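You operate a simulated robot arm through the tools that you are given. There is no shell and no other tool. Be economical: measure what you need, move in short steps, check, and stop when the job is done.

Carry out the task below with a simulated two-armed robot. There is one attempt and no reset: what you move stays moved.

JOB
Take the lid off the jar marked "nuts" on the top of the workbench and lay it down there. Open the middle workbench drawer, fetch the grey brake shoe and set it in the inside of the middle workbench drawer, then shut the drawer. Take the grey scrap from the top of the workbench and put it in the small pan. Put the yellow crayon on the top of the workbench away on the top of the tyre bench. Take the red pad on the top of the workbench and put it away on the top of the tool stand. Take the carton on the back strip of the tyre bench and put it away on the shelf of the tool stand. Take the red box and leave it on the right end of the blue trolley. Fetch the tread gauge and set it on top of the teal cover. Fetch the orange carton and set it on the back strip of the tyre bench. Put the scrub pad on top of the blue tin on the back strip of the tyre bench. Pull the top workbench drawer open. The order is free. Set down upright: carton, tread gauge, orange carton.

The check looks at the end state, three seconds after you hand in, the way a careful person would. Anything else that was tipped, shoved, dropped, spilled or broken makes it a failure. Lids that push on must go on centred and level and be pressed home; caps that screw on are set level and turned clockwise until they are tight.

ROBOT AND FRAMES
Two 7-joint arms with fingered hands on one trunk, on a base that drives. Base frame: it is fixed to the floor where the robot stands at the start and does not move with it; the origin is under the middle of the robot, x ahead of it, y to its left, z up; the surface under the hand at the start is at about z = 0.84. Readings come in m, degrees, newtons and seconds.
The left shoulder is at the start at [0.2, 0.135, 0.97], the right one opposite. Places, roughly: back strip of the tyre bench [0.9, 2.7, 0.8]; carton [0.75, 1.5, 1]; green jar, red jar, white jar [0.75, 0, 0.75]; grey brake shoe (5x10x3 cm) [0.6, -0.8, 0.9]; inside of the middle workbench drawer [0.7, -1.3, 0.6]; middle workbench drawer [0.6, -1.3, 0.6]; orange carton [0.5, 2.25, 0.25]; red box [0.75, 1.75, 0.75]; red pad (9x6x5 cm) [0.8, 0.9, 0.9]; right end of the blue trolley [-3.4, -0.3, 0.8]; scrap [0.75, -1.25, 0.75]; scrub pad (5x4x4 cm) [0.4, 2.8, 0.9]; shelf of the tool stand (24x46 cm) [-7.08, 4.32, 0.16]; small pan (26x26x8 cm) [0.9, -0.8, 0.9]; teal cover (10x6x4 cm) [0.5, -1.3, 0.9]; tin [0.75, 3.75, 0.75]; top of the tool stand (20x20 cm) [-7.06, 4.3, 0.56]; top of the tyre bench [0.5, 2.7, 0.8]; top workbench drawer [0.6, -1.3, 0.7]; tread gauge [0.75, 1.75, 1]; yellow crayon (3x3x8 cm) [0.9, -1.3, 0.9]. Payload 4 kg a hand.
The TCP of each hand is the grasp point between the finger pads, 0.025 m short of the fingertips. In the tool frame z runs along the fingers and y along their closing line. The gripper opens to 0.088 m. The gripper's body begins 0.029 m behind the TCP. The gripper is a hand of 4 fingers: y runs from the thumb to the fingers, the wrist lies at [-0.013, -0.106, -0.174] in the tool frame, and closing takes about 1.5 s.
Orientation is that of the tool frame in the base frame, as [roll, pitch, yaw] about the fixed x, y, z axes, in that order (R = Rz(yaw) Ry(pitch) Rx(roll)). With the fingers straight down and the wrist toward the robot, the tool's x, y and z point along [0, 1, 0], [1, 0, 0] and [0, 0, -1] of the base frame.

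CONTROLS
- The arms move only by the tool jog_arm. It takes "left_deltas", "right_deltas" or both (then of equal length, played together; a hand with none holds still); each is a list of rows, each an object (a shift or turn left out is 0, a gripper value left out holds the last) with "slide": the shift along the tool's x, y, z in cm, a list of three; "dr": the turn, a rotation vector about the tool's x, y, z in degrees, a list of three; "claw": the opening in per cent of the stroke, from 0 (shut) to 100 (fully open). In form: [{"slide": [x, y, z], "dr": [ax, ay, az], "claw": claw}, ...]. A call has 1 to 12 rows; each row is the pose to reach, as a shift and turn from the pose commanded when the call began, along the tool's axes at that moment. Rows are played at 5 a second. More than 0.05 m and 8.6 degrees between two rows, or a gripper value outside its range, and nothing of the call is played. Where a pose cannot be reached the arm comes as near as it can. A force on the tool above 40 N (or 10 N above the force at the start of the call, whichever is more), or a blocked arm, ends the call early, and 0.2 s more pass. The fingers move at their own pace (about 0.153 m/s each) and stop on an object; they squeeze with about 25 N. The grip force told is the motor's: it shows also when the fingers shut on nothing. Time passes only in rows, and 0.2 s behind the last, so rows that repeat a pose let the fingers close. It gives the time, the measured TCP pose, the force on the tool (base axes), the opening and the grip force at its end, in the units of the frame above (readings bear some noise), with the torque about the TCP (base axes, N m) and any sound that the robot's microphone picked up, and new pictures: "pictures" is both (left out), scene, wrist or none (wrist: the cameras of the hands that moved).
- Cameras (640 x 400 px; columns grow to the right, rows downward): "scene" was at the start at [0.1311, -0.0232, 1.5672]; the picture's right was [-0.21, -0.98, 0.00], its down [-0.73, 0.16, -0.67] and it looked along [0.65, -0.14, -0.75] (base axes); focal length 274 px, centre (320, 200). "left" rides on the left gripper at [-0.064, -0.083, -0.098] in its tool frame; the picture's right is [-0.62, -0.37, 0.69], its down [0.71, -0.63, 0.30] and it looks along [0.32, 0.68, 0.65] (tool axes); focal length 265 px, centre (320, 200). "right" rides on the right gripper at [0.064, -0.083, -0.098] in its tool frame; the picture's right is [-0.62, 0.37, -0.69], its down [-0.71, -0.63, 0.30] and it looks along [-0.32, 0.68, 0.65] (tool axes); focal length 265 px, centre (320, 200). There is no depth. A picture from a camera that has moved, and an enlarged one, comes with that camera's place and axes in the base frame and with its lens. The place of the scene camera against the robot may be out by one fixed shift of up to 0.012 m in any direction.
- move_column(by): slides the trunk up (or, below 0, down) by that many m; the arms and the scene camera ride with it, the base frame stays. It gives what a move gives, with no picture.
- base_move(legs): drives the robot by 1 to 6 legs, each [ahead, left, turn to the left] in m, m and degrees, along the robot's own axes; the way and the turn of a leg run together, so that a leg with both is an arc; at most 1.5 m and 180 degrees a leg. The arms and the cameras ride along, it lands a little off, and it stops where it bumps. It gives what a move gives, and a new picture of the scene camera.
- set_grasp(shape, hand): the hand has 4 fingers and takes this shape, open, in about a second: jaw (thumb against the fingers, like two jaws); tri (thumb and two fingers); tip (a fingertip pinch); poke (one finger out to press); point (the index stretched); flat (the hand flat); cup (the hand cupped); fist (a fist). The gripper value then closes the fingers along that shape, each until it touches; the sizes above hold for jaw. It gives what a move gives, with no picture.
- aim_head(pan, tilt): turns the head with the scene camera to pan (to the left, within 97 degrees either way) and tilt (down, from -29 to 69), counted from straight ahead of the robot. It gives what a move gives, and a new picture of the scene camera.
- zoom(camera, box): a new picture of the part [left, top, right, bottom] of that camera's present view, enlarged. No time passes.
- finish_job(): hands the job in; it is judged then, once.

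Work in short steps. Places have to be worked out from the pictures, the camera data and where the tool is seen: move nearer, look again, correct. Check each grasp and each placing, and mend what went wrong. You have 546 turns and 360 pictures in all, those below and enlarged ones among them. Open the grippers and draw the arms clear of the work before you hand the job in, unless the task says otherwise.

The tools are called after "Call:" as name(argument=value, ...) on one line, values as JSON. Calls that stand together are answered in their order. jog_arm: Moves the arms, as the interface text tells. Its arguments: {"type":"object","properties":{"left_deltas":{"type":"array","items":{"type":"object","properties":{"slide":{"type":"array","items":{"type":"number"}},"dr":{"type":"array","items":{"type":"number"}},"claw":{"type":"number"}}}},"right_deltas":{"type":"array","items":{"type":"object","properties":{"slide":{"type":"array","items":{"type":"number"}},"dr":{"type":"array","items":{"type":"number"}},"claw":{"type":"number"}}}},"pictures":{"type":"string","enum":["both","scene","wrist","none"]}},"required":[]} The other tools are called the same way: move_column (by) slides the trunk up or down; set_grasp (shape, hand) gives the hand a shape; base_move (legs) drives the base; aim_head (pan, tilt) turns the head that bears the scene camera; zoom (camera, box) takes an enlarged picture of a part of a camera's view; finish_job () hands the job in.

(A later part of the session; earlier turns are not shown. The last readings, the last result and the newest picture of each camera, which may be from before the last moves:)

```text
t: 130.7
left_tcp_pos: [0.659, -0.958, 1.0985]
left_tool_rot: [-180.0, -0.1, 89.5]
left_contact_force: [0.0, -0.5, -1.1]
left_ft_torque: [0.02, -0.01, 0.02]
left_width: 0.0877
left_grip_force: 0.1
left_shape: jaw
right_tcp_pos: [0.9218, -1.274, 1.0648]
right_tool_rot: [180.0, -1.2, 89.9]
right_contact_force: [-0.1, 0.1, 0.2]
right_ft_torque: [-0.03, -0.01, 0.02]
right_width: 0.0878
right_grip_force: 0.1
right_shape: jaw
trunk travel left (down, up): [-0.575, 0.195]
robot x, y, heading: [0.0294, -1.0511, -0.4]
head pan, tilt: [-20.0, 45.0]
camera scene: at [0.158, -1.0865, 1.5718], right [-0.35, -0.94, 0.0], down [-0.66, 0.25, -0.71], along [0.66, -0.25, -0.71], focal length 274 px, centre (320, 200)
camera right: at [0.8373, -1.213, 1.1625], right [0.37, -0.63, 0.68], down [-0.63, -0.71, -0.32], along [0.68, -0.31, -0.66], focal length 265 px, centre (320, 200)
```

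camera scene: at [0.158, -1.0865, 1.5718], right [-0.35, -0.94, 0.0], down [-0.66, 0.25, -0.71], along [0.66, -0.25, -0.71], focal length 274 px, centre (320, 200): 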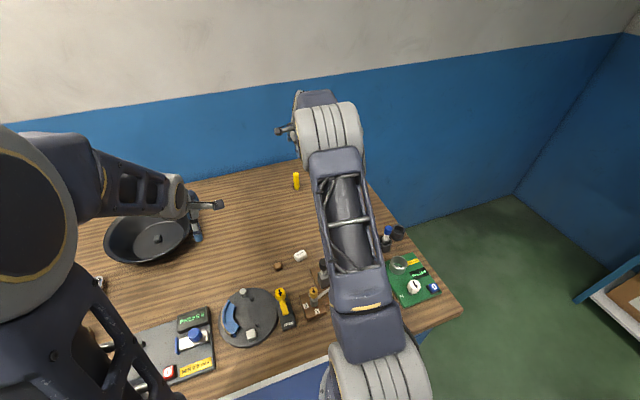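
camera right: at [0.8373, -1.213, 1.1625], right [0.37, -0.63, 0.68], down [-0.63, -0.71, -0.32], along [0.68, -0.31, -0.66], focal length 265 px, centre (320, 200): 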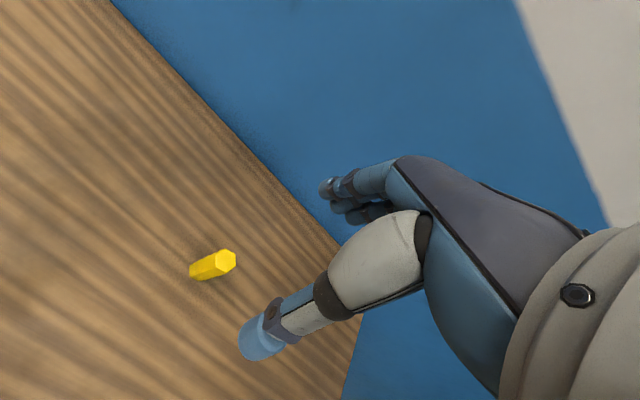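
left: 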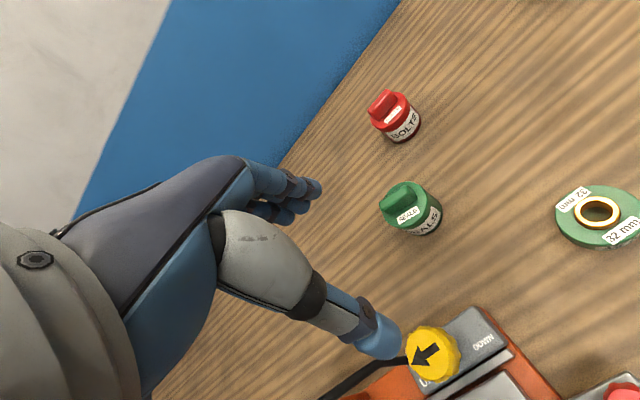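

Crayon top at (0.94,-1.274). Descend to z≈0.9 around it.

Call:
jog_arm(right_deltas=[{"slide": [0, 1.8, 4]}, {"slide": [0, 1.8, 8]}, {"slide": [0, 1.8, 12]}], pictures="wrist")

```text
t: 131.5
left_tcp_pos: [0.6582, -0.9576, 1.098]
left_tool_rot: [-180.0, 0.1, 89.5]
left_contact_force: [0.5, -0.5, 0.2]
left_ft_torque: [0.01, 0.02, 0.01]
left_width: 0.0878
left_grip_force: 0.0
left_shape: jaw
right_tcp_pos: [0.9396, -1.2692, 0.9446]
right_tool_rot: [180.0, -1.2, 89.9]
right_contact_force: [0.0, 0.0, 0.2]
right_ft_torque: [-0.03, -0.01, 0.01]
right_width: 0.0876
right_grip_force: 0.0
right_shape: jaw
trunk travel left (down, up): [-0.575, 0.195]
robot x, y, heading: [0.028, -1.052, -0.6]
head pan, tilt: [-20.0, 45.0]
camera right: at [0.8553, -1.2086, 1.0433], right [0.37, -0.63, 0.68], down [-0.63, -0.71, -0.32], along [0.68, -0.31, -0.66], focal length 265 px, centre (320, 200)
```

right: 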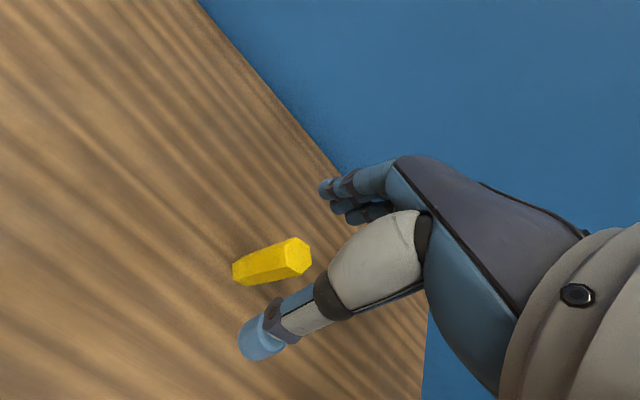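

Centred. Descend 4.6 cm and close.

Call:
jog_arm(right_deltas=[{"slide": [0, -0.2, 2.5]}, {"slide": [0, -0.2, 4.6]}, {"slide": [0, -0.2, 4.6], "claw": 50}, {"slide": [0, -0.2, 4.6], "claw": 0}, {"slide": [0, -0.2, 4.6], "claw": 0}, {"slide": [0, -0.2, 4.6], "claw": 0}, {"slide": [0, -0.2, 4.6], "claw": 0}, {"slide": [0, -0.2, 4.6], "claw": 0}], pictures="wrist")

```text
t: 133.3
left_tcp_pos: [0.6586, -0.9567, 1.097]
left_tool_rot: [-180.0, -0.1, 89.5]
left_contact_force: [0.4, 0.7, 0.7]
left_ft_torque: [0.02, 0.0, 0.01]
left_width: 0.0875
left_grip_force: 0.0
left_shape: jaw
right_tcp_pos: [0.9387, -1.2676, 0.898]
right_tool_rot: [-180.0, -1.1, 89.8]
right_contact_force: [0.8, 0.4, 0.5]
right_ft_torque: [0.01, 0.01, -0.03]
right_width: 0.0035
right_grip_force: 25.3
right_shape: jaw
trunk travel left (down, up): [-0.575, 0.195]
robot x, y, heading: [0.0267, -1.0502, -0.4]
head pan, tilt: [-20.0, 45.0]
camera right: at [0.854, -1.207, 0.996], right [0.37, -0.63, 0.68], down [-0.63, -0.71, -0.32], along [0.68, -0.31, -0.66], focal length 265 px, centre (320, 200)
```

right: 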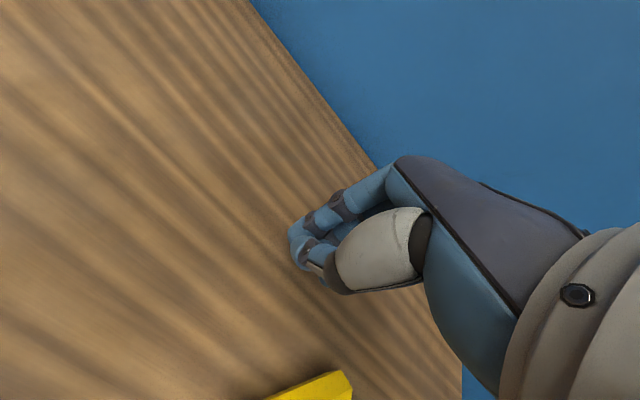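

The crayon slipped out and fell over. I open, rise and look.

Call:
jog_arm(right_deltas=[{"slide": [0, 0, -3]}, {"slide": [0, 0, -7]}, {"slide": [0, 0, -11], "claw": 100}, {"slide": [0, 0, -15], "claw": 100}], pictures="both")

```text
t: 134.3
left_tcp_pos: [0.6592, -0.9582, 1.0965]
left_tool_rot: [-180.0, 0.0, 89.6]
left_contact_force: [0.1, 0.1, -0.7]
left_ft_torque: [0.03, -0.02, 0.02]
left_width: 0.0876
left_grip_force: 0.1
left_shape: jaw
right_tcp_pos: [0.9364, -1.2727, 1.0471]
right_tool_rot: [-180.0, -1.1, 89.9]
right_contact_force: [-0.1, -0.1, 0.9]
right_ft_torque: [-0.02, -0.01, 0.01]
right_width: 0.0877
right_grip_force: 0.0
right_shape: jaw
trunk travel left (down, up): [-0.575, 0.195]
robot x, y, heading: [0.0279, -1.0499, -0.3]
head pan, tilt: [-20.0, 45.0]
camera scene: at [0.1588, -1.0866, 1.5716], right [-0.35, -0.94, 0.0], down [-0.66, 0.25, -0.71], along [0.66, -0.25, -0.71], focal length 274 px, centre (320, 200)
camera right: at [0.8528, -1.2117, 1.1454], right [0.37, -0.63, 0.68], down [-0.63, -0.71, -0.32], along [0.68, -0.31, -0.66], focal length 265 px, centre (320, 200)
```

scene: 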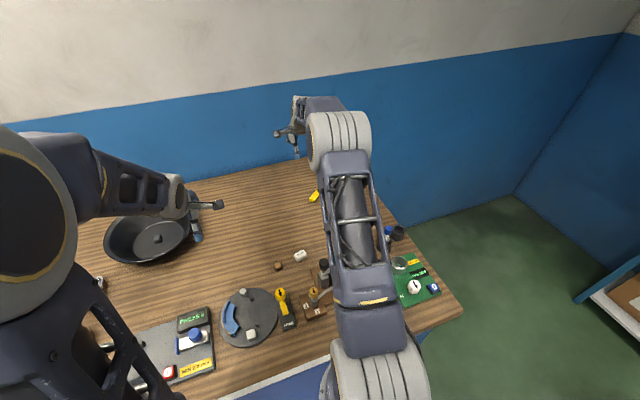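
right: 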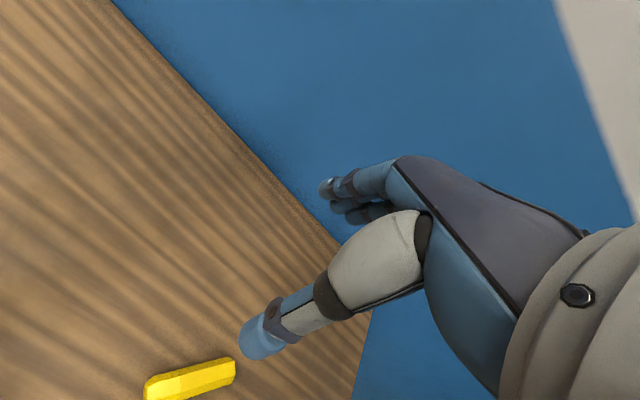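

Crayon now lies centred ≈(0.874,-1.33), axis about (0.55,-0.84). I rotate the hand -33° about its z and move over it.

Call:
jog_arm(right_deltas=[{"slide": [-1.2, -1.3, 0], "dr": [0, 0, -7]}, {"slide": [-2.4, -2.6, 2], "dr": [0, 0, -14]}, {"slide": [-3.6, -3.9, 4], "dr": [0, 0, -21]}, {"slide": [-4.8, -5.2, 6], "dr": [0, 0, -28]}, {"slide": [-5.7, -6.2, 8], "dr": [0, 0, -33]}], pictures="wrist")

```text
t: 135.5
left_tcp_pos: [0.6579, -0.9569, 1.0964]
left_tool_rot: [179.9, 0.0, 89.5]
left_contact_force: [0.3, 0.9, 0.4]
left_ft_torque: [0.0, 0.05, 0.01]
left_width: 0.0874
left_grip_force: 0.0
left_shape: jaw
right_tcp_pos: [0.8751, -1.3259, 0.9659]
right_tool_rot: [179.3, -1.0, 122.9]
right_contact_force: [0.5, 0.4, 0.4]
right_ft_torque: [0.0, 0.02, -0.01]
right_width: 0.0875
right_grip_force: 0.0
right_shape: jaw
trunk travel left (down, up): [-0.575, 0.195]
robot x, y, heading: [0.0288, -1.0506, -0.6]
head pan, tilt: [-20.0, 45.0]
camera right: at [0.768, -1.3209, 1.0641], right [0.65, -0.33, 0.69], down [-0.14, -0.94, -0.32], along [0.75, 0.11, -0.65], focal length 265 px, centre (320, 200)
```

right: 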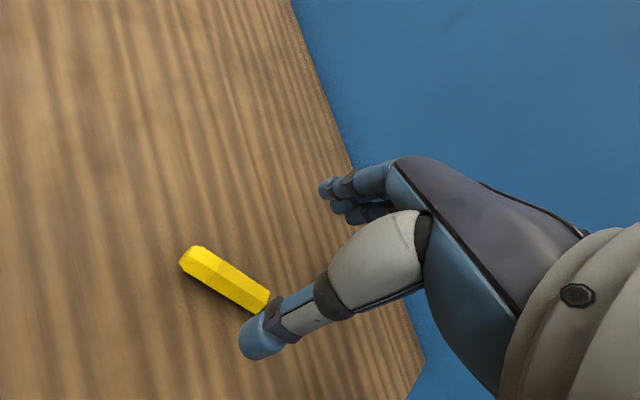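

Refined: centre (0.872,-1.336), needs ~9° more rotation. I correct and descend.

Call:
jog_arm(right_deltas=[{"slide": [-0.4, -0.4, 2.5], "dr": [0, 0, -5]}, {"slide": [-0.7, -0.7, 5], "dr": [0, 0, -9]}], pictures="wrist")

```text
t: 136.1
left_tcp_pos: [0.66, -0.9579, 1.0975]
left_tool_rot: [180.0, 0.0, 89.5]
left_contact_force: [-0.2, 0.2, 0.1]
left_ft_torque: [-0.03, -0.01, -0.02]
left_width: 0.0876
left_grip_force: 0.0
left_shape: jaw
right_tcp_pos: [0.8732, -1.335, 0.9156]
right_tool_rot: [179.2, -0.8, 132.0]
right_contact_force: [0.5, -0.8, -0.4]
right_ft_torque: [-0.05, -0.02, 0.01]
right_width: 0.0877
right_grip_force: 0.0
right_shape: jaw
trunk travel left (down, up): [-0.575, 0.195]
robot x, y, heading: [0.0281, -1.0518, -0.4]
head pan, tilt: [-20.0, 45.0]
camera right: at [0.7666, -1.3474, 1.0136], right [0.69, -0.23, 0.69], down [0.01, -0.95, -0.32], along [0.73, 0.23, -0.65], focal length 265 px, centre (320, 200)
```

right: 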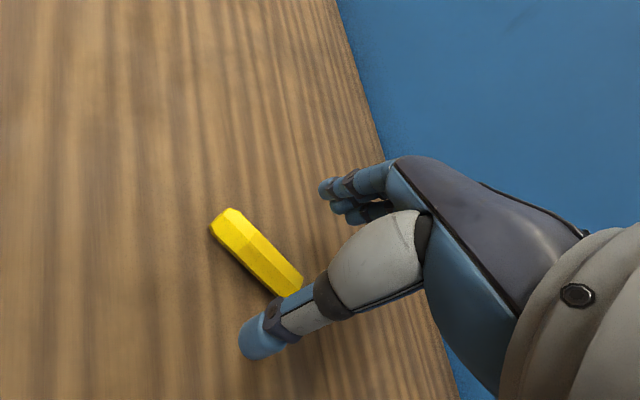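

Centred. Descend and grip.

Call:
jog_arm(right_deltas=[{"slide": [0, -0.2, 2.5]}, {"slide": [0, -0.2, 4.6]}, {"slide": [0, -0.2, 4.6], "claw": 50}, {"slide": [0, -0.2, 4.6], "claw": 0}, {"slide": [0, -0.2, 4.6], "claw": 0}, {"slide": [0, -0.2, 4.6], "claw": 0}, {"slide": [0, -0.2, 4.6], "claw": 0}, {"slide": [0, -0.2, 4.6], "claw": 0}], pictures="wrist")

```text
t: 137.9
left_tcp_pos: [0.6584, -0.9579, 1.0968]
left_tool_rot: [-179.9, 0.0, 89.4]
left_contact_force: [-0.7, 0.4, -0.3]
left_ft_torque: [-0.03, 0.02, -0.01]
left_width: 0.0875
left_grip_force: 0.0
left_shape: jaw
right_tcp_pos: [0.8721, -1.3367, 0.8715]
right_tool_rot: [179.2, -0.9, 131.9]
right_contact_force: [0.2, 0.0, 0.2]
right_ft_torque: [0.0, -0.02, 0.0]
right_width: 0.0185
right_grip_force: 25.0
right_shape: jaw
trunk travel left (down, up): [-0.575, 0.195]
robot x, y, heading: [0.0291, -1.0512, -0.2]
head pan, tilt: [-20.0, 45.0]
camera right: at [0.7653, -1.3484, 0.9676], right [0.69, -0.23, 0.69], down [0.01, -0.95, -0.32], along [0.73, 0.23, -0.65], focal length 265 px, centre (320, 200)
```

right: 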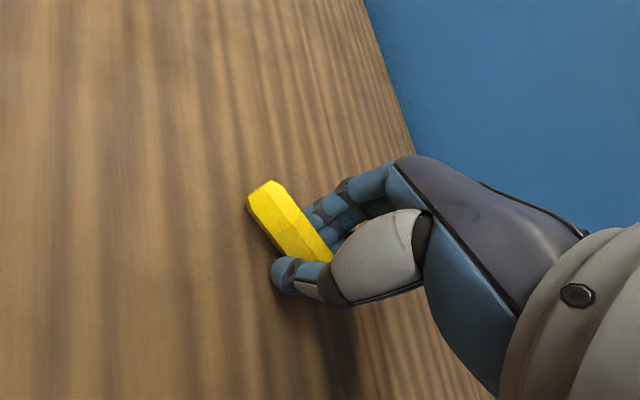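

Gripped. Lift and retract the hand, then drive back and left toward the tyre bench.

Call:
jog_arm(right_deltas=[{"slide": [0, 0, -4.5], "dr": [0, 0, 0]}, {"slide": [0, 0, -9], "dr": [0, 0, 6]}, {"slide": [0, -2, -13], "dr": [0, 0, 12]}, {"slide": [1, -5, -16], "dr": [0, 0, 18]}, {"slide": [2, -8, -19], "dr": [0, 0, 24]}, {"slide": [3, -12, -21], "dr": [0, 0, 30]}, {"slide": [5, -15, -23], "dr": [0, 0, 36]}, {"slide": [8, -18, -24], "dr": [0, 0, 42]}], pictures="none")

Call:
base_move(legs=[[-0.55, 0, 0], [0, 1.4, 0]])

Call:
aim_head(pan=40, tilt=35)

```text
t: 139.7
left_tcp_pos: [0.6581, -0.9588, 1.0973]
left_tool_rot: [180.0, 0.1, 89.5]
left_contact_force: [0.3, -0.3, -0.1]
left_ft_torque: [0.0, 0.06, 0.01]
left_width: 0.0876
left_grip_force: 0.0
left_shape: jaw
right_tcp_pos: [0.6811, -1.4021, 1.1104]
right_tool_rot: [-179.9, -1.1, 89.8]
right_contact_force: [0.3, -0.5, -0.4]
right_ft_torque: [-0.02, 0.01, -0.01]
right_width: 0.0183
right_grip_force: 25.1
right_shape: jaw
trunk travel left (down, up): [-0.575, 0.195]
robot x, y, heading: [0.0272, -1.0527, -0.9]
head pan, tilt: [-20.0, 45.0]
```

```text
t: 149.4
left_tcp_pos: [0.0814, 0.4706, 1.0967]
left_tool_rot: [180.0, 0.1, 91.6]
left_contact_force: [-1.1, 0.0, -0.1]
left_ft_torque: [-0.01, 0.06, 0.0]
left_width: 0.0878
left_grip_force: 0.0
left_shape: jaw
right_tcp_pos: [0.1218, 0.027, 1.1093]
right_tool_rot: [-180.0, -1.1, 92.0]
right_contact_force: [0.9, 0.1, -0.8]
right_ft_torque: [0.0, 0.01, 0.01]
right_width: 0.018
right_grip_force: 24.6
right_shape: jaw
trunk travel left (down, up): [-0.575, 0.195]
robot x, y, heading: [-0.5434, 0.3512, 1.3]
head pan, tilt: [-20.0, 45.0]
camera scene: at [-0.4135, 0.3235, 1.5717], right [-0.32, -0.95, 0.0], down [-0.67, 0.22, -0.71], along [0.67, -0.22, -0.71], focal length 274 px, centre (320, 200)
```

scene: 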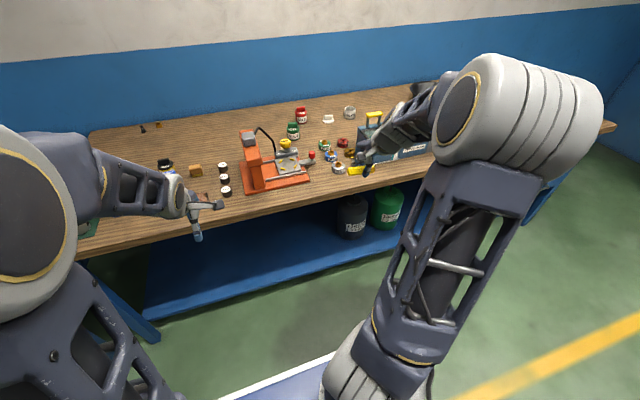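

```text
t: 150.7
left_tcp_pos: [0.0822, 0.4693, 1.0973]
left_tool_rot: [-180.0, -0.1, 91.5]
left_contact_force: [-0.3, 0.7, -0.6]
left_ft_torque: [0.0, 0.04, 0.02]
left_width: 0.0875
left_grip_force: 0.0
left_shape: jaw
right_tcp_pos: [0.1222, 0.0265, 1.11]
right_tool_rot: [-179.9, -1.2, 92.0]
right_contact_force: [0.2, 0.0, 0.0]
right_ft_torque: [0.0, 0.02, 0.01]
right_width: 0.0184
right_grip_force: 25.1
right_shape: jaw
trunk travel left (down, up): [-0.575, 0.195]
robot x, y, heading: [-0.5461, 0.3559, 1.7]
head pan, tilt: [40.0, 35.0]
camera scene: at [-0.4247, 0.4075, 1.5865], right [0.66, -0.75, 0.0], down [-0.43, -0.38, -0.82], along [0.61, 0.54, -0.57], focal length 274 px, centre (320, 200)
```

scene: 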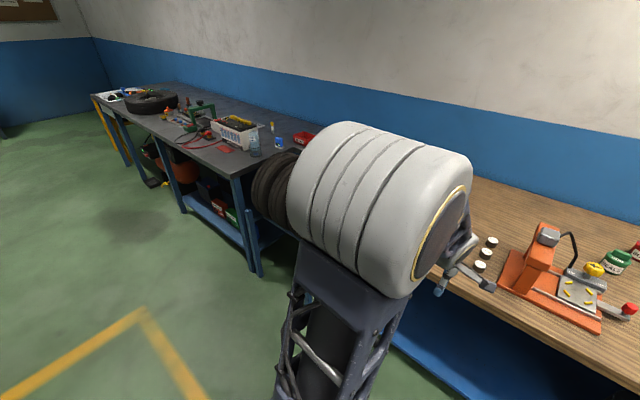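

Continue left 1.25 m and view the left part.

Call:
base_move(legs=[[0, 1.3, -1.5]])

Call:
aim_head(pan=25, tilt=35)

```text
t: 157.2
left_tcp_pos: [0.0714, 1.741, 1.0967]
left_tool_rot: [179.9, 0.1, 89.7]
left_contact_force: [-1.0, 0.1, -0.3]
left_ft_torque: [0.02, -0.02, 0.01]
left_width: 0.0876
left_grip_force: 0.1
left_shape: jaw
right_tcp_pos: [0.098, 1.2974, 1.1105]
right_tool_rot: [-180.0, -1.1, 90.1]
right_contact_force: [0.5, 0.2, -0.3]
right_ft_torque: [-0.02, 0.01, 0.0]
right_width: 0.0184
right_grip_force: 25.0
right_shape: jaw
trunk travel left (down, up): [-0.575, 0.195]
robot x, y, heading: [-0.5542, 1.6411, -0.2]
head pan, tilt: [40.0, 35.0]
camera scene: at [-0.4364, 1.6949, 1.5865], right [0.64, -0.77, 0.0], down [-0.44, -0.37, -0.82], along [0.63, 0.52, -0.57], focal length 274 px, centre (320, 200)
```

scene: 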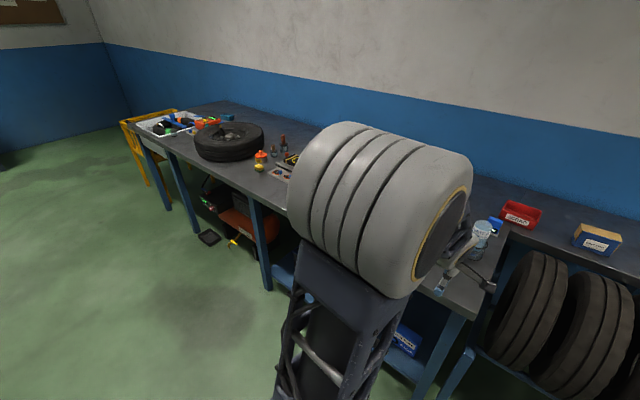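

```text
t: 158.0
left_tcp_pos: [0.0717, 1.7409, 1.0972]
left_tool_rot: [-180.0, 0.0, 89.6]
left_contact_force: [-1.4, 0.3, 0.5]
left_ft_torque: [0.03, 0.01, 0.02]
left_width: 0.0877
left_grip_force: 0.1
left_shape: jaw
right_tcp_pos: [0.0979, 1.2967, 1.1088]
right_tool_rot: [180.0, -1.1, 90.1]
right_contact_force: [-0.1, -0.1, -1.1]
right_ft_torque: [-0.01, 0.01, 0.0]
right_width: 0.0185
right_grip_force: 25.4
right_shape: jaw
trunk travel left (down, up): [-0.575, 0.195]
robot x, y, heading: [-0.5581, 1.6449, -0.4]
head pan, tilt: [25.0, 35.0]
camera scene: at [-0.4241, 1.6755, 1.5865], right [0.42, -0.91, 0.0], down [-0.52, -0.24, -0.82], along [0.74, 0.34, -0.57], focal length 274 px, centre (320, 200)
```

scene: 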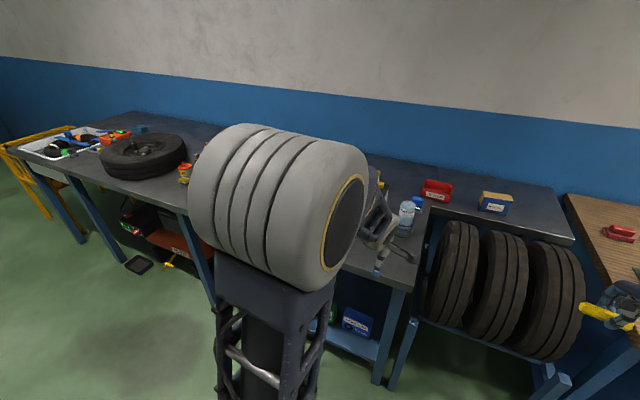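

The tyre bench is seen but occluded by the left shoulder. I drive left 0.9 m and look at it from the front.

Call:
base_move(legs=[[0, 0.9, 0.3]])

Call:
aim_head(pan=0, tilt=40)

Call:
aim_head(pan=-35, tilt=35)

```text
t: 162.7
left_tcp_pos: [0.0815, 2.6348, 1.0969]
left_tool_rot: [-180.0, -0.1, 89.2]
left_contact_force: [0.6, -0.5, 0.6]
left_ft_torque: [0.0, 0.01, -0.03]
left_width: 0.0874
left_grip_force: 0.0
left_shape: jaw
right_tcp_pos: [0.1032, 2.1886, 1.1096]
right_tool_rot: [179.9, -1.2, 89.6]
right_contact_force: [0.5, -0.4, 0.4]
right_ft_torque: [-0.06, 0.0, 0.01]
right_width: 0.0183
right_grip_force: 24.5
right_shape: jaw
trunk travel left (down, up): [-0.575, 0.195]
robot x, y, heading: [-0.5499, 2.5426, -0.6]
head pan, tilt: [25.0, 35.0]
camera scene: at [-0.4149, 2.5727, 1.5865], right [0.41, -0.91, 0.0], down [-0.52, -0.24, -0.82], along [0.75, 0.34, -0.57], focal length 274 px, centre (320, 200)
```

scene: 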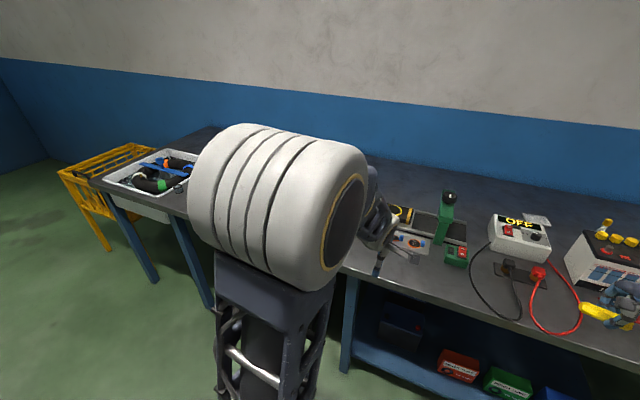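

```text
t: 163.6
left_tcp_pos: [0.0807, 2.6336, 1.0959]
left_tool_rot: [-180.0, 0.0, 89.2]
left_contact_force: [0.4, 0.0, 0.0]
left_ft_torque: [0.02, 0.0, 0.01]
left_width: 0.0874
left_grip_force: 0.1
left_shape: jaw
right_tcp_pos: [0.1032, 2.1903, 1.1104]
right_tool_rot: [-179.9, -1.1, 89.6]
right_contact_force: [-0.2, -0.4, -0.9]
right_ft_torque: [0.04, -0.02, 0.02]
right_width: 0.0181
right_grip_force: 24.7
right_shape: jaw
trunk travel left (down, up): [-0.575, 0.195]
robot x, y, heading: [-0.5513, 2.5443, -0.8]
head pan, tilt: [0.0, 40.0]
camera scene: at [-0.4102, 2.5355, 1.5789], right [-0.01, -1.0, 0.0], down [-0.64, 0.01, -0.77], along [0.77, -0.01, -0.64], focal length 274 px, centre (320, 200)
```

scene: 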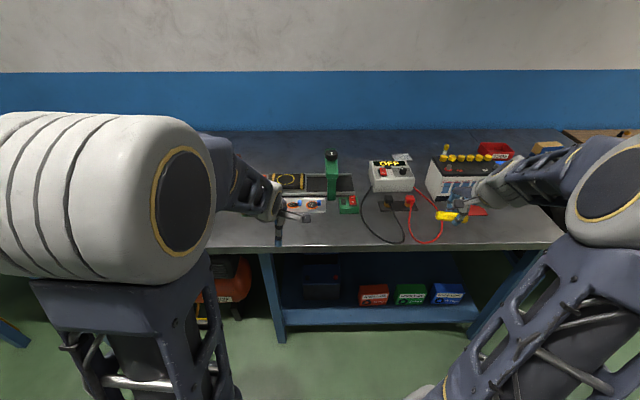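

```text
t: 164.6
left_tcp_pos: [0.0799, 2.6342, 1.0967]
left_tool_rot: [-179.9, 0.0, 89.1]
left_contact_force: [-0.3, -0.2, 0.0]
left_ft_torque: [0.01, 0.0, -0.02]
left_width: 0.0874
left_grip_force: 0.0
left_shape: jaw
right_tcp_pos: [0.1041, 2.1901, 1.1096]
right_tool_rot: [180.0, -1.1, 89.7]
right_contact_force: [0.4, -0.3, -0.9]
right_ft_torque: [0.0, 0.01, 0.01]
right_width: 0.0184
right_grip_force: 24.8
right_shape: jaw
trunk travel left (down, up): [-0.575, 0.195]
robot x, y, heading: [-0.55, 2.5419, -0.7]
head pan, tilt: [-35.0, 35.0]
camera scene: at [-0.4237, 2.4851, 1.5865], right [-0.58, -0.81, 0.0], down [-0.47, 0.34, -0.82], along [0.66, -0.48, -0.57], focal length 274 px, centre (320, 200)
```

scene: 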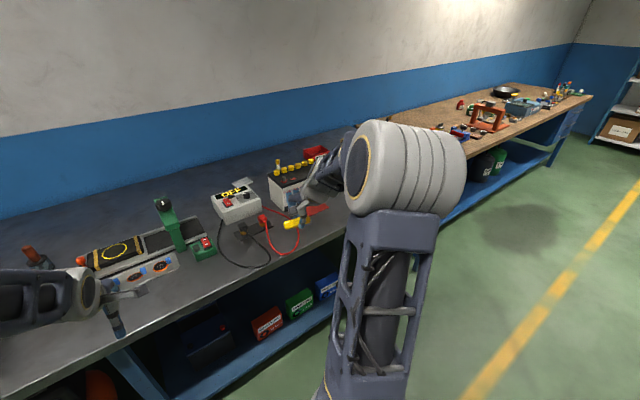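

Look straight ahead again with zooms on the bench and the lower shelf.

Call:
aim_head(pan=-10, tilt=42)

Call:
zoom(camera="scene", box=[240, 250, 480, 350])

Call:
zoom(camera="scene", box=[200, 110, 440, 250])

Call:
zoom(camera="scene", box=[400, 110, 600, 250])

```text
t: 165.5
left_tcp_pos: [0.0807, 2.6339, 1.0972]
left_tool_rot: [-180.0, 0.0, 89.2]
left_contact_force: [0.0, 0.1, 0.6]
left_ft_torque: [0.01, 0.02, 0.04]
left_width: 0.0876
left_grip_force: 0.1
left_shape: jaw
right_tcp_pos: [0.1039, 2.1892, 1.1093]
right_tool_rot: [-180.0, -1.1, 89.6]
right_contact_force: [0.5, 0.0, -1.5]
right_ft_torque: [0.0, -0.02, 0.0]
right_width: 0.0183
right_grip_force: 25.1
right_shape: jaw
trunk travel left (down, up): [-0.575, 0.195]
robot x, y, heading: [-0.5493, 2.5446, -1.0]
head pan, tilt: [-10.0, 42.0]
camera scene: at [-0.4131, 2.5208, 1.576], right [-0.19, -0.98, 0.0], down [-0.66, 0.13, -0.74], along [0.73, -0.14, -0.67], focal length 274 px, centre (320, 200)
```

scene: 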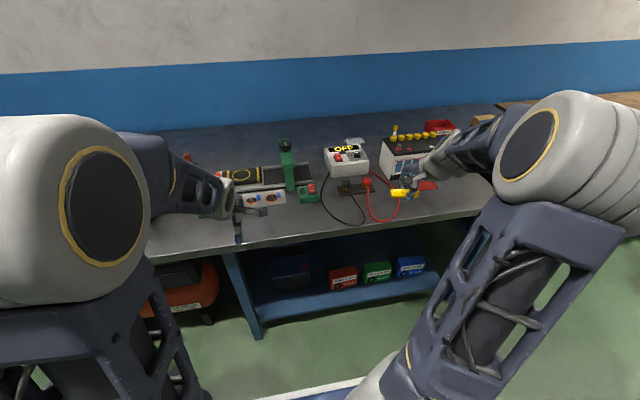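

```text
2.67 times, centred on (360, 300) of scene
camera zoom: at [-0.4131, 2.5208, 1.576], right [-0.19, -0.98, 0.0], down [-0.66, 0.13, -0.74], along [0.73, -0.14, -0.67], focal length 730 px, centre (213, -67)
```

zoom: 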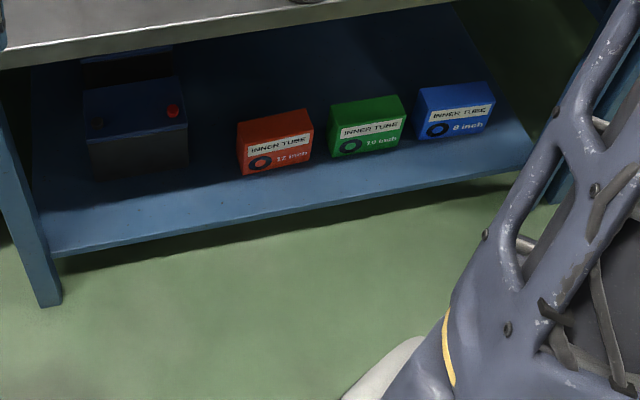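

```text
2.67 times, centred on (320, 180) of scene
camera zoom: at [-0.4131, 2.5208, 1.576], right [-0.19, -0.98, 0.0], down [-0.66, 0.13, -0.74], along [0.73, -0.14, -0.67], focal length 730 px, centre (320, 253)
```

zoom: 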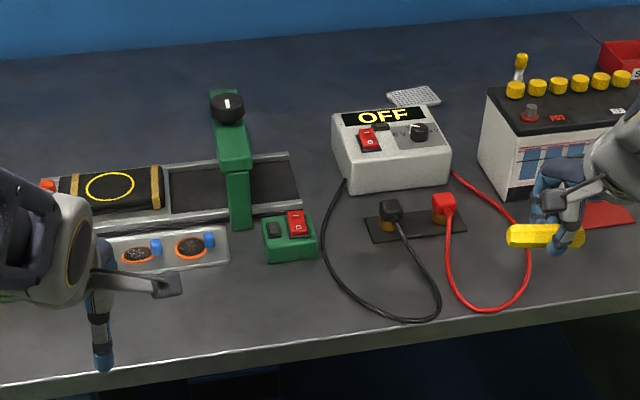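

```text
2.86 times, centred on (500, 180) of scene
camera zoom: at [-0.4131, 2.5208, 1.576], right [-0.19, -0.98, 0.0], down [-0.66, 0.13, -0.74], along [0.73, -0.14, -0.67], focal length 782 px, centre (-194, 257)
```

zoom: 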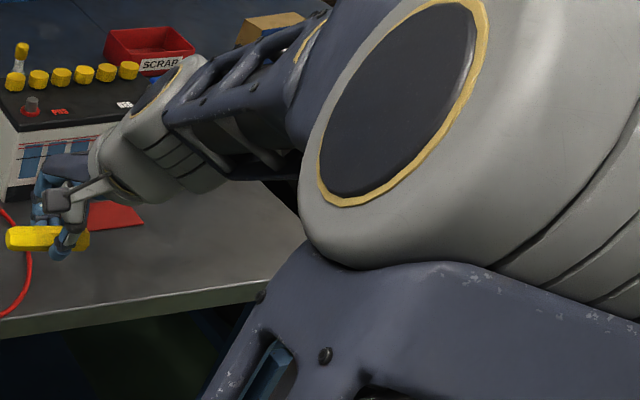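

The orange inner-tube box on the lower shelf is the orange carton. First put the crayon on a free front spot (~0.32, 2.50). Drive forward/left.

Call:
base_move(legs=[[0.22, 0.31, 0.8]])

Call:
jog_arm(right_deltas=[{"slide": [0, 0, 4]}, {"slide": [0, 0, 8]}, {"slide": [0, 0, 12]}], pictures="both")

```text
t: 167.9
left_tcp_pos: [0.3039, 2.9517, 1.0976]
left_tool_rot: [179.9, 0.1, 90.0]
left_contact_force: [0.3, 0.6, -0.6]
left_ft_torque: [0.0, 0.0, -0.01]
left_width: 0.0874
left_grip_force: 0.0
left_shape: jaw
right_tcp_pos: [0.331, 2.5072, 1.1095]
right_tool_rot: [-180.0, -1.1, 90.6]
right_contact_force: [0.0, -0.7, -1.0]
right_ft_torque: [0.02, 0.01, 0.03]
right_width: 0.0181
right_grip_force: 24.9
right_shape: jaw
trunk travel left (down, up): [-0.575, 0.195]
robot x, y, heading: [-0.3279, 2.8548, 0.4]
head pan, tilt: [-10.0, 42.0]
camera scene: at [-0.1895, 2.831, 1.576], right [-0.17, -0.98, 0.0], down [-0.66, 0.12, -0.74], along [0.73, -0.13, -0.67], focal length 274 px, centre (320, 200)
```

scene: 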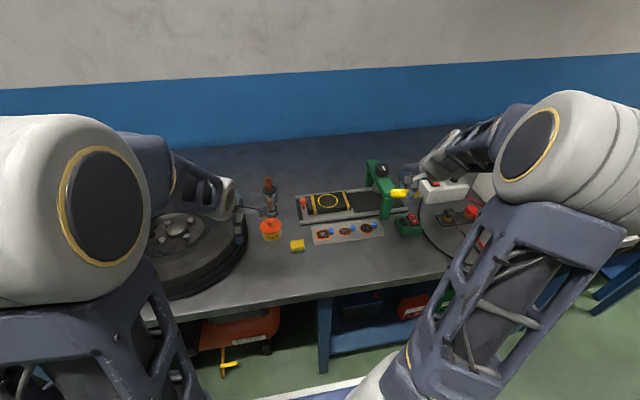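

```text
t: 168.7
left_tcp_pos: [0.3026, 2.952, 1.098]
left_tool_rot: [180.0, -0.1, 90.0]
left_contact_force: [0.8, -0.2, 0.2]
left_ft_torque: [-0.02, 0.01, -0.03]
left_width: 0.0876
left_grip_force: 0.2
left_shape: jaw
right_tcp_pos: [0.3338, 2.5075, 0.9894]
right_tool_rot: [-180.0, -1.1, 90.6]
right_contact_force: [-0.5, -0.1, -0.1]
right_ft_torque: [0.0, -0.01, -0.03]
right_width: 0.0183
right_grip_force: 25.2
right_shape: jaw
trunk travel left (down, up): [-0.575, 0.195]
robot x, y, heading: [-0.3287, 2.8523, 0.1]
head pan, tilt: [-10.0, 42.0]
camera scene: at [-0.1898, 2.8312, 1.5761], right [-0.17, -0.98, 0.0], down [-0.66, 0.12, -0.74], along [0.73, -0.13, -0.67], focal length 274 px, centre (320, 200)
camera right: at [0.2489, 2.5672, 1.0876], right [0.37, -0.63, 0.68], down [-0.62, -0.71, -0.32], along [0.69, -0.31, -0.66], focal length 265 px, centre (320, 200)
```

scene: 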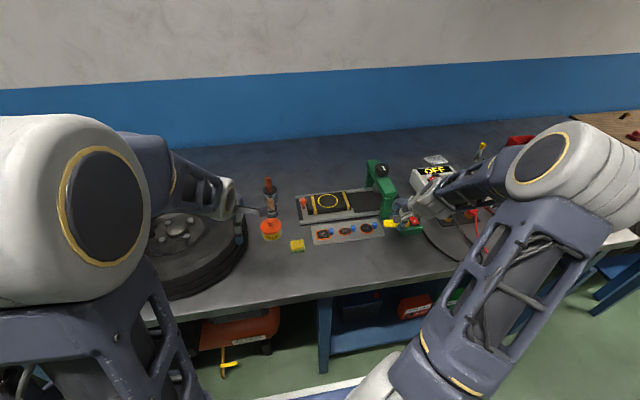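
right: 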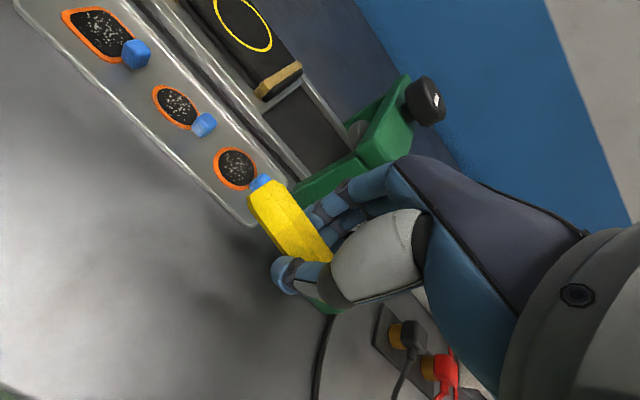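

Spot is free: plate and switch start at x≥0.40. I shift 1.3 cm toward the front edge and lower until contact.

Call:
jog_arm(right_deltas=[{"slide": [0, -1.3, 4]}, {"slide": [0, -1.3, 8]}, {"slide": [0, -1.3, 10]}, {"slide": [0, -1.3, 11]}], pictures="wrist")

```text
t: 169.7
left_tcp_pos: [0.3029, 2.9521, 1.0978]
left_tool_rot: [179.9, 0.0, 90.0]
left_contact_force: [-0.3, 0.8, -0.1]
left_ft_torque: [0.02, 0.02, 0.01]
left_width: 0.0875
left_grip_force: 0.0
left_shape: jaw
right_tcp_pos: [0.3204, 2.5108, 0.8803]
right_tool_rot: [-180.0, -1.2, 90.5]
right_contact_force: [-0.5, -0.6, 0.2]
right_ft_torque: [0.0, 0.01, 0.0]
right_width: 0.0185
right_grip_force: 25.1
right_shape: jaw
trunk travel left (down, up): [-0.575, 0.195]
robot x, y, heading: [-0.3266, 2.8539, 0.1]
head pan, tilt: [-10.0, 42.0]
camera right: at [0.2354, 2.5705, 0.9786], right [0.37, -0.63, 0.68], down [-0.62, -0.71, -0.32], along [0.69, -0.31, -0.66], focal length 265 px, centre (320, 200)
```

right: 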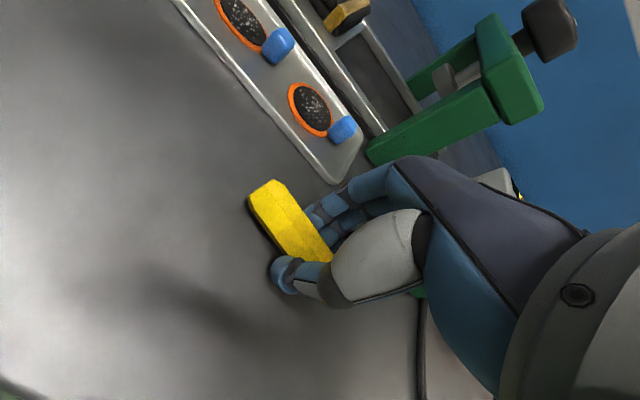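

Continue down in small steps to contact.

Call:
jog_arm(right_deltas=[{"slide": [0, 0, 0.8]}, {"slide": [0, 0, 1.6]}, {"slide": [0, 0, 2.4]}, {"slide": [0, 0, 3.2]}, {"slide": [0, 0, 4]}, {"slide": [0, 0, 4.8]}, {"slide": [0, 0, 5.6]}], pictures="wrist")

```text
t: 170.2
left_tcp_pos: [0.3017, 2.9519, 1.0966]
left_tool_rot: [180.0, 0.1, 90.0]
left_contact_force: [0.3, -0.2, 0.3]
left_ft_torque: [0.0, 0.02, -0.02]
left_width: 0.0875
left_grip_force: 0.1
left_shape: jaw
right_tcp_pos: [0.3236, 2.5099, 0.8752]
right_tool_rot: [179.4, -0.8, 90.5]
right_contact_force: [-2.2, 0.2, 16.6]
right_ft_torque: [0.05, 0.21, 0.03]
right_width: 0.0206
right_grip_force: 24.9
right_shape: jaw
trunk travel left (down, up): [-0.575, 0.195]
robot x, y, heading: [-0.3304, 2.8508, 0.2]
head pan, tilt: [-10.0, 42.0]
stopped in row 2 (right hand): the force on the tool passed its limit at 48 N (the readings are from after the stop); the commanded pose is now the measured one
camera right: at [0.2373, 2.5705, 0.9726], right [0.36, -0.63, 0.69], down [-0.62, -0.71, -0.32], along [0.69, -0.31, -0.65], focal length 265 px, centre (320, 200)
```

right: 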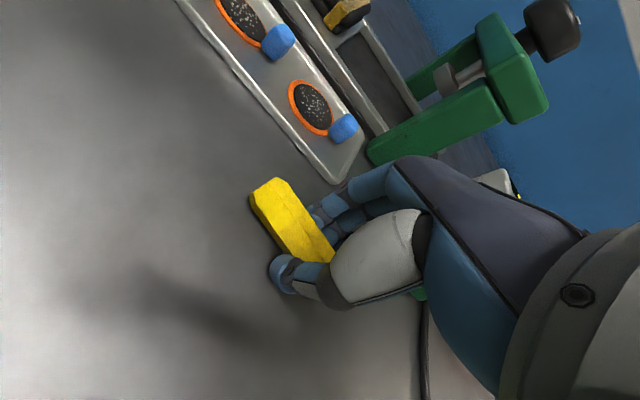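

Contact: tyre bench top is also ≈0.84. Back off 2 mm, release, rise.

Call:
jog_arm(right_deltas=[{"slide": [0, 0, -0.2]}, {"slide": [0, 0, -0.2], "claw": 30}, {"slide": [0, 0, -0.2], "claw": 55}, {"slide": [0, 0, -0.2], "claw": 55}, {"slide": [0, 0, -4], "claw": 60}, {"slide": [0, 0, -8.5], "claw": 80}, {"slide": [0, 0, -13], "claw": 100}, {"slide": [0, 0, -17.5], "claw": 100}, {"slide": [0, 0, -22], "claw": 100}], pictures="wrist")

Call:
aim_head(pan=10, tilt=42)

```text
t: 172.2
left_tcp_pos: [0.3029, 2.9515, 1.0966]
left_tool_rot: [-180.0, 0.0, 89.9]
left_contact_force: [-1.0, 0.2, 0.2]
left_ft_torque: [0.01, -0.03, 0.01]
left_width: 0.088
left_grip_force: 0.0
left_shape: jaw
right_tcp_pos: [0.3221, 2.5071, 1.0948]
right_tool_rot: [179.6, -1.0, 90.4]
right_contact_force: [-0.6, -0.1, -0.2]
right_ft_torque: [-0.01, 0.02, 0.01]
right_width: 0.0878
right_grip_force: 0.0
right_shape: jaw
trunk travel left (down, up): [-0.575, 0.195]
robot x, y, heading: [-0.3238, 2.8538, -0.1]
head pan, tilt: [-10.0, 42.0]
camera right: at [0.2353, 2.5675, 1.1923], right [0.37, -0.63, 0.69], down [-0.62, -0.71, -0.32], along [0.69, -0.31, -0.65], focal length 265 px, centre (320, 200)
```

right: 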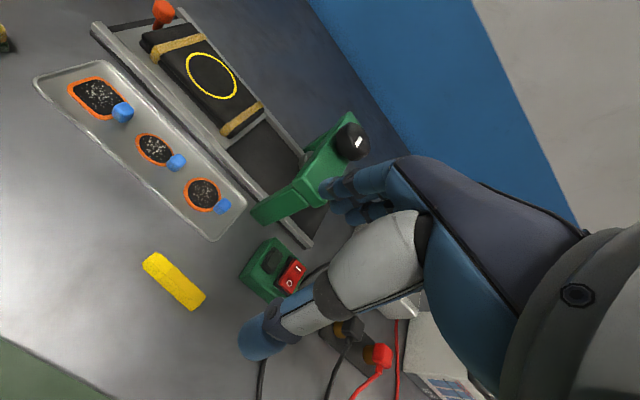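

```text
t: 173.1
left_tcp_pos: [0.3028, 2.9508, 1.0978]
left_tool_rot: [180.0, 0.0, 90.0]
left_contact_force: [0.4, -0.2, 0.3]
left_ft_torque: [0.03, 0.02, 0.0]
left_width: 0.0875
left_grip_force: 0.0
left_shape: jaw
right_tcp_pos: [0.3211, 2.5073, 1.0944]
right_tool_rot: [179.5, -0.9, 90.4]
right_contact_force: [-0.4, 0.7, 0.7]
right_ft_torque: [0.0, 0.04, 0.0]
right_width: 0.0877
right_grip_force: 0.0
right_shape: jaw
trunk travel left (down, up): [-0.575, 0.195]
robot x, y, heading: [-0.3266, 2.852, -0.2]
head pan, tilt: [10.0, 42.0]
camera scene: at [-0.1896, 2.8599, 1.576], right [0.17, -0.98, 0.0], down [-0.66, -0.12, -0.74], along [0.73, 0.13, -0.67], focal length 274 px, centre (320, 200)
```

scene: 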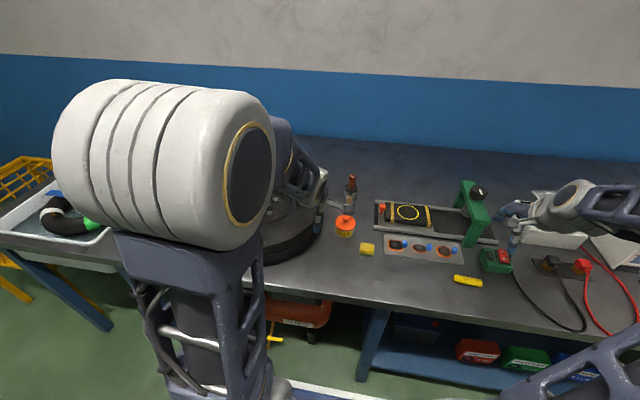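

Crayon is down. Scrub pad ≈(0.375,2.81). I shift base left 0.2 and go above the pad with the right hand.

Call:
base_move(legs=[[0, 0.2, 0.2]])

Call:
jog_arm(right_deltas=[{"slide": [4, 2, 0]}, {"slide": [8, 4, 3]}, {"slide": [10, 5, 7]}, {"slide": [10, 5, 11]}], pictures="wrist")

```text
t: 174.7
left_tcp_pos: [0.3021, 3.1562, 1.0974]
left_tool_rot: [180.0, -0.1, 90.4]
left_contact_force: [-0.3, 1.1, 0.3]
left_ft_torque: [-0.01, 0.02, 0.04]
left_width: 0.0876
left_grip_force: 0.0
left_shape: jaw
right_tcp_pos: [0.3226, 2.713, 1.0943]
right_tool_rot: [179.5, -1.0, 90.7]
right_contact_force: [1.2, 0.2, -0.2]
right_ft_torque: [-0.02, 0.01, 0.01]
right_width: 0.0878
right_grip_force: 0.2
right_shape: jaw
trunk travel left (down, up): [-0.575, 0.195]
robot x, y, heading: [-0.3283, 3.05, 0.1]
head pan, tilt: [10.0, 42.0]
camera scene: at [-0.1904, 3.0622, 1.576], right [0.18, -0.98, 0.0], down [-0.66, -0.12, -0.74], along [0.73, 0.13, -0.67], focal length 274 px, centre (320, 200)
```

scene: 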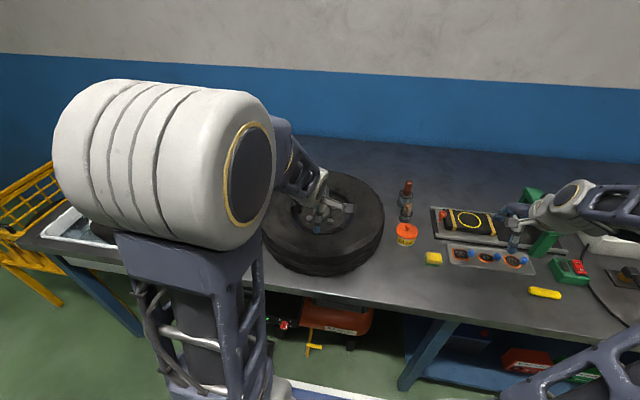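

```text
refused: row 2 steps farther than a row can; nothing moved
```

Resend with smaller steps.

Call:
jog_arm(right_deltas=[{"slide": [3, 1.5, 0]}, {"slide": [6, 3, 2]}, {"slide": [9, 5, 5]}, {"slide": [9.5, 5.4, 9]}, {"slide": [9.5, 5.4, 12]}], pictures="wrist")

```text
t: 175.8
left_tcp_pos: [0.3017, 3.1571, 1.0975]
left_tool_rot: [-180.0, 0.0, 90.4]
left_contact_force: [-0.5, -1.1, -0.2]
left_ft_torque: [0.03, -0.04, -0.02]
left_width: 0.0875
left_grip_force: 0.2
left_shape: jaw
right_tcp_pos: [0.3751, 2.8112, 0.9768]
right_tool_rot: [179.5, -0.9, 90.8]
right_contact_force: [0.2, 0.3, 1.1]
right_ft_torque: [0.04, -0.04, 0.05]
right_width: 0.0879
right_grip_force: 0.1
right_shape: jaw
trunk travel left (down, up): [-0.575, 0.195]
robot x, y, heading: [-0.3252, 3.0545, 0.3]
head pan, tilt: [10.0, 42.0]
camera right: at [0.2892, 2.8716, 1.0744], right [0.37, -0.63, 0.69], down [-0.62, -0.72, -0.32], along [0.69, -0.3, -0.65], focal length 265 px, centre (320, 200)
```

right: 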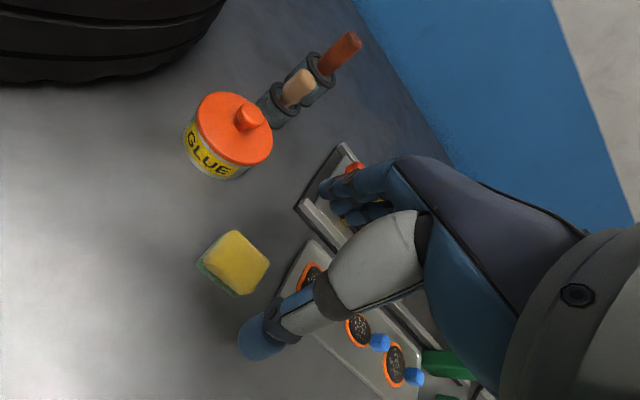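

Pad is axis-aligned, centre ≈(0.379,2.814). Descend and grip.

Call:
jog_arm(right_deltas=[{"slide": [0.4, 0.4, 3.5]}, {"slide": [0.4, 0.4, 7]}, {"slide": [0.4, 0.4, 10]}, {"slide": [0.4, 0.4, 10], "claw": 50}, {"slide": [0.4, 0.4, 10], "claw": 20}, {"slide": [0.4, 0.4, 10], "claw": 20}, {"slide": [0.4, 0.4, 10], "claw": 20}], pictures="wrist")

```text
t: 177.4
left_tcp_pos: [0.3032, 3.1558, 1.0981]
left_tool_rot: [179.9, 0.1, 90.4]
left_contact_force: [-0.5, -0.1, 0.3]
left_ft_torque: [0.01, -0.01, 0.0]
left_width: 0.0878
left_grip_force: 0.0
left_shape: jaw
right_tcp_pos: [0.3825, 2.8155, 0.8761]
right_tool_rot: [179.5, -1.0, 90.8]
right_contact_force: [0.3, 0.2, 0.0]
right_ft_torque: [0.0, 0.01, 0.01]
right_width: 0.0286
right_grip_force: 24.7
right_shape: jaw
trunk travel left (down, up): [-0.575, 0.195]
robot x, y, heading: [-0.3244, 3.0518, 0.4]
head pan, tilt: [10.0, 42.0]
camera right: at [0.2945, 2.8759, 0.974], right [0.37, -0.63, 0.69], down [-0.62, -0.72, -0.32], along [0.69, -0.3, -0.65], focal length 265 px, centre (320, 200)
```

right: 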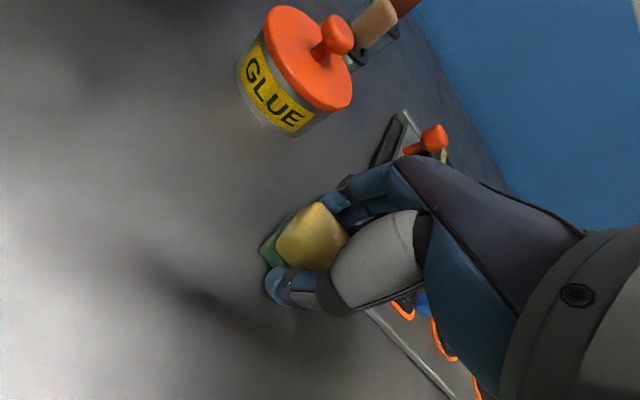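

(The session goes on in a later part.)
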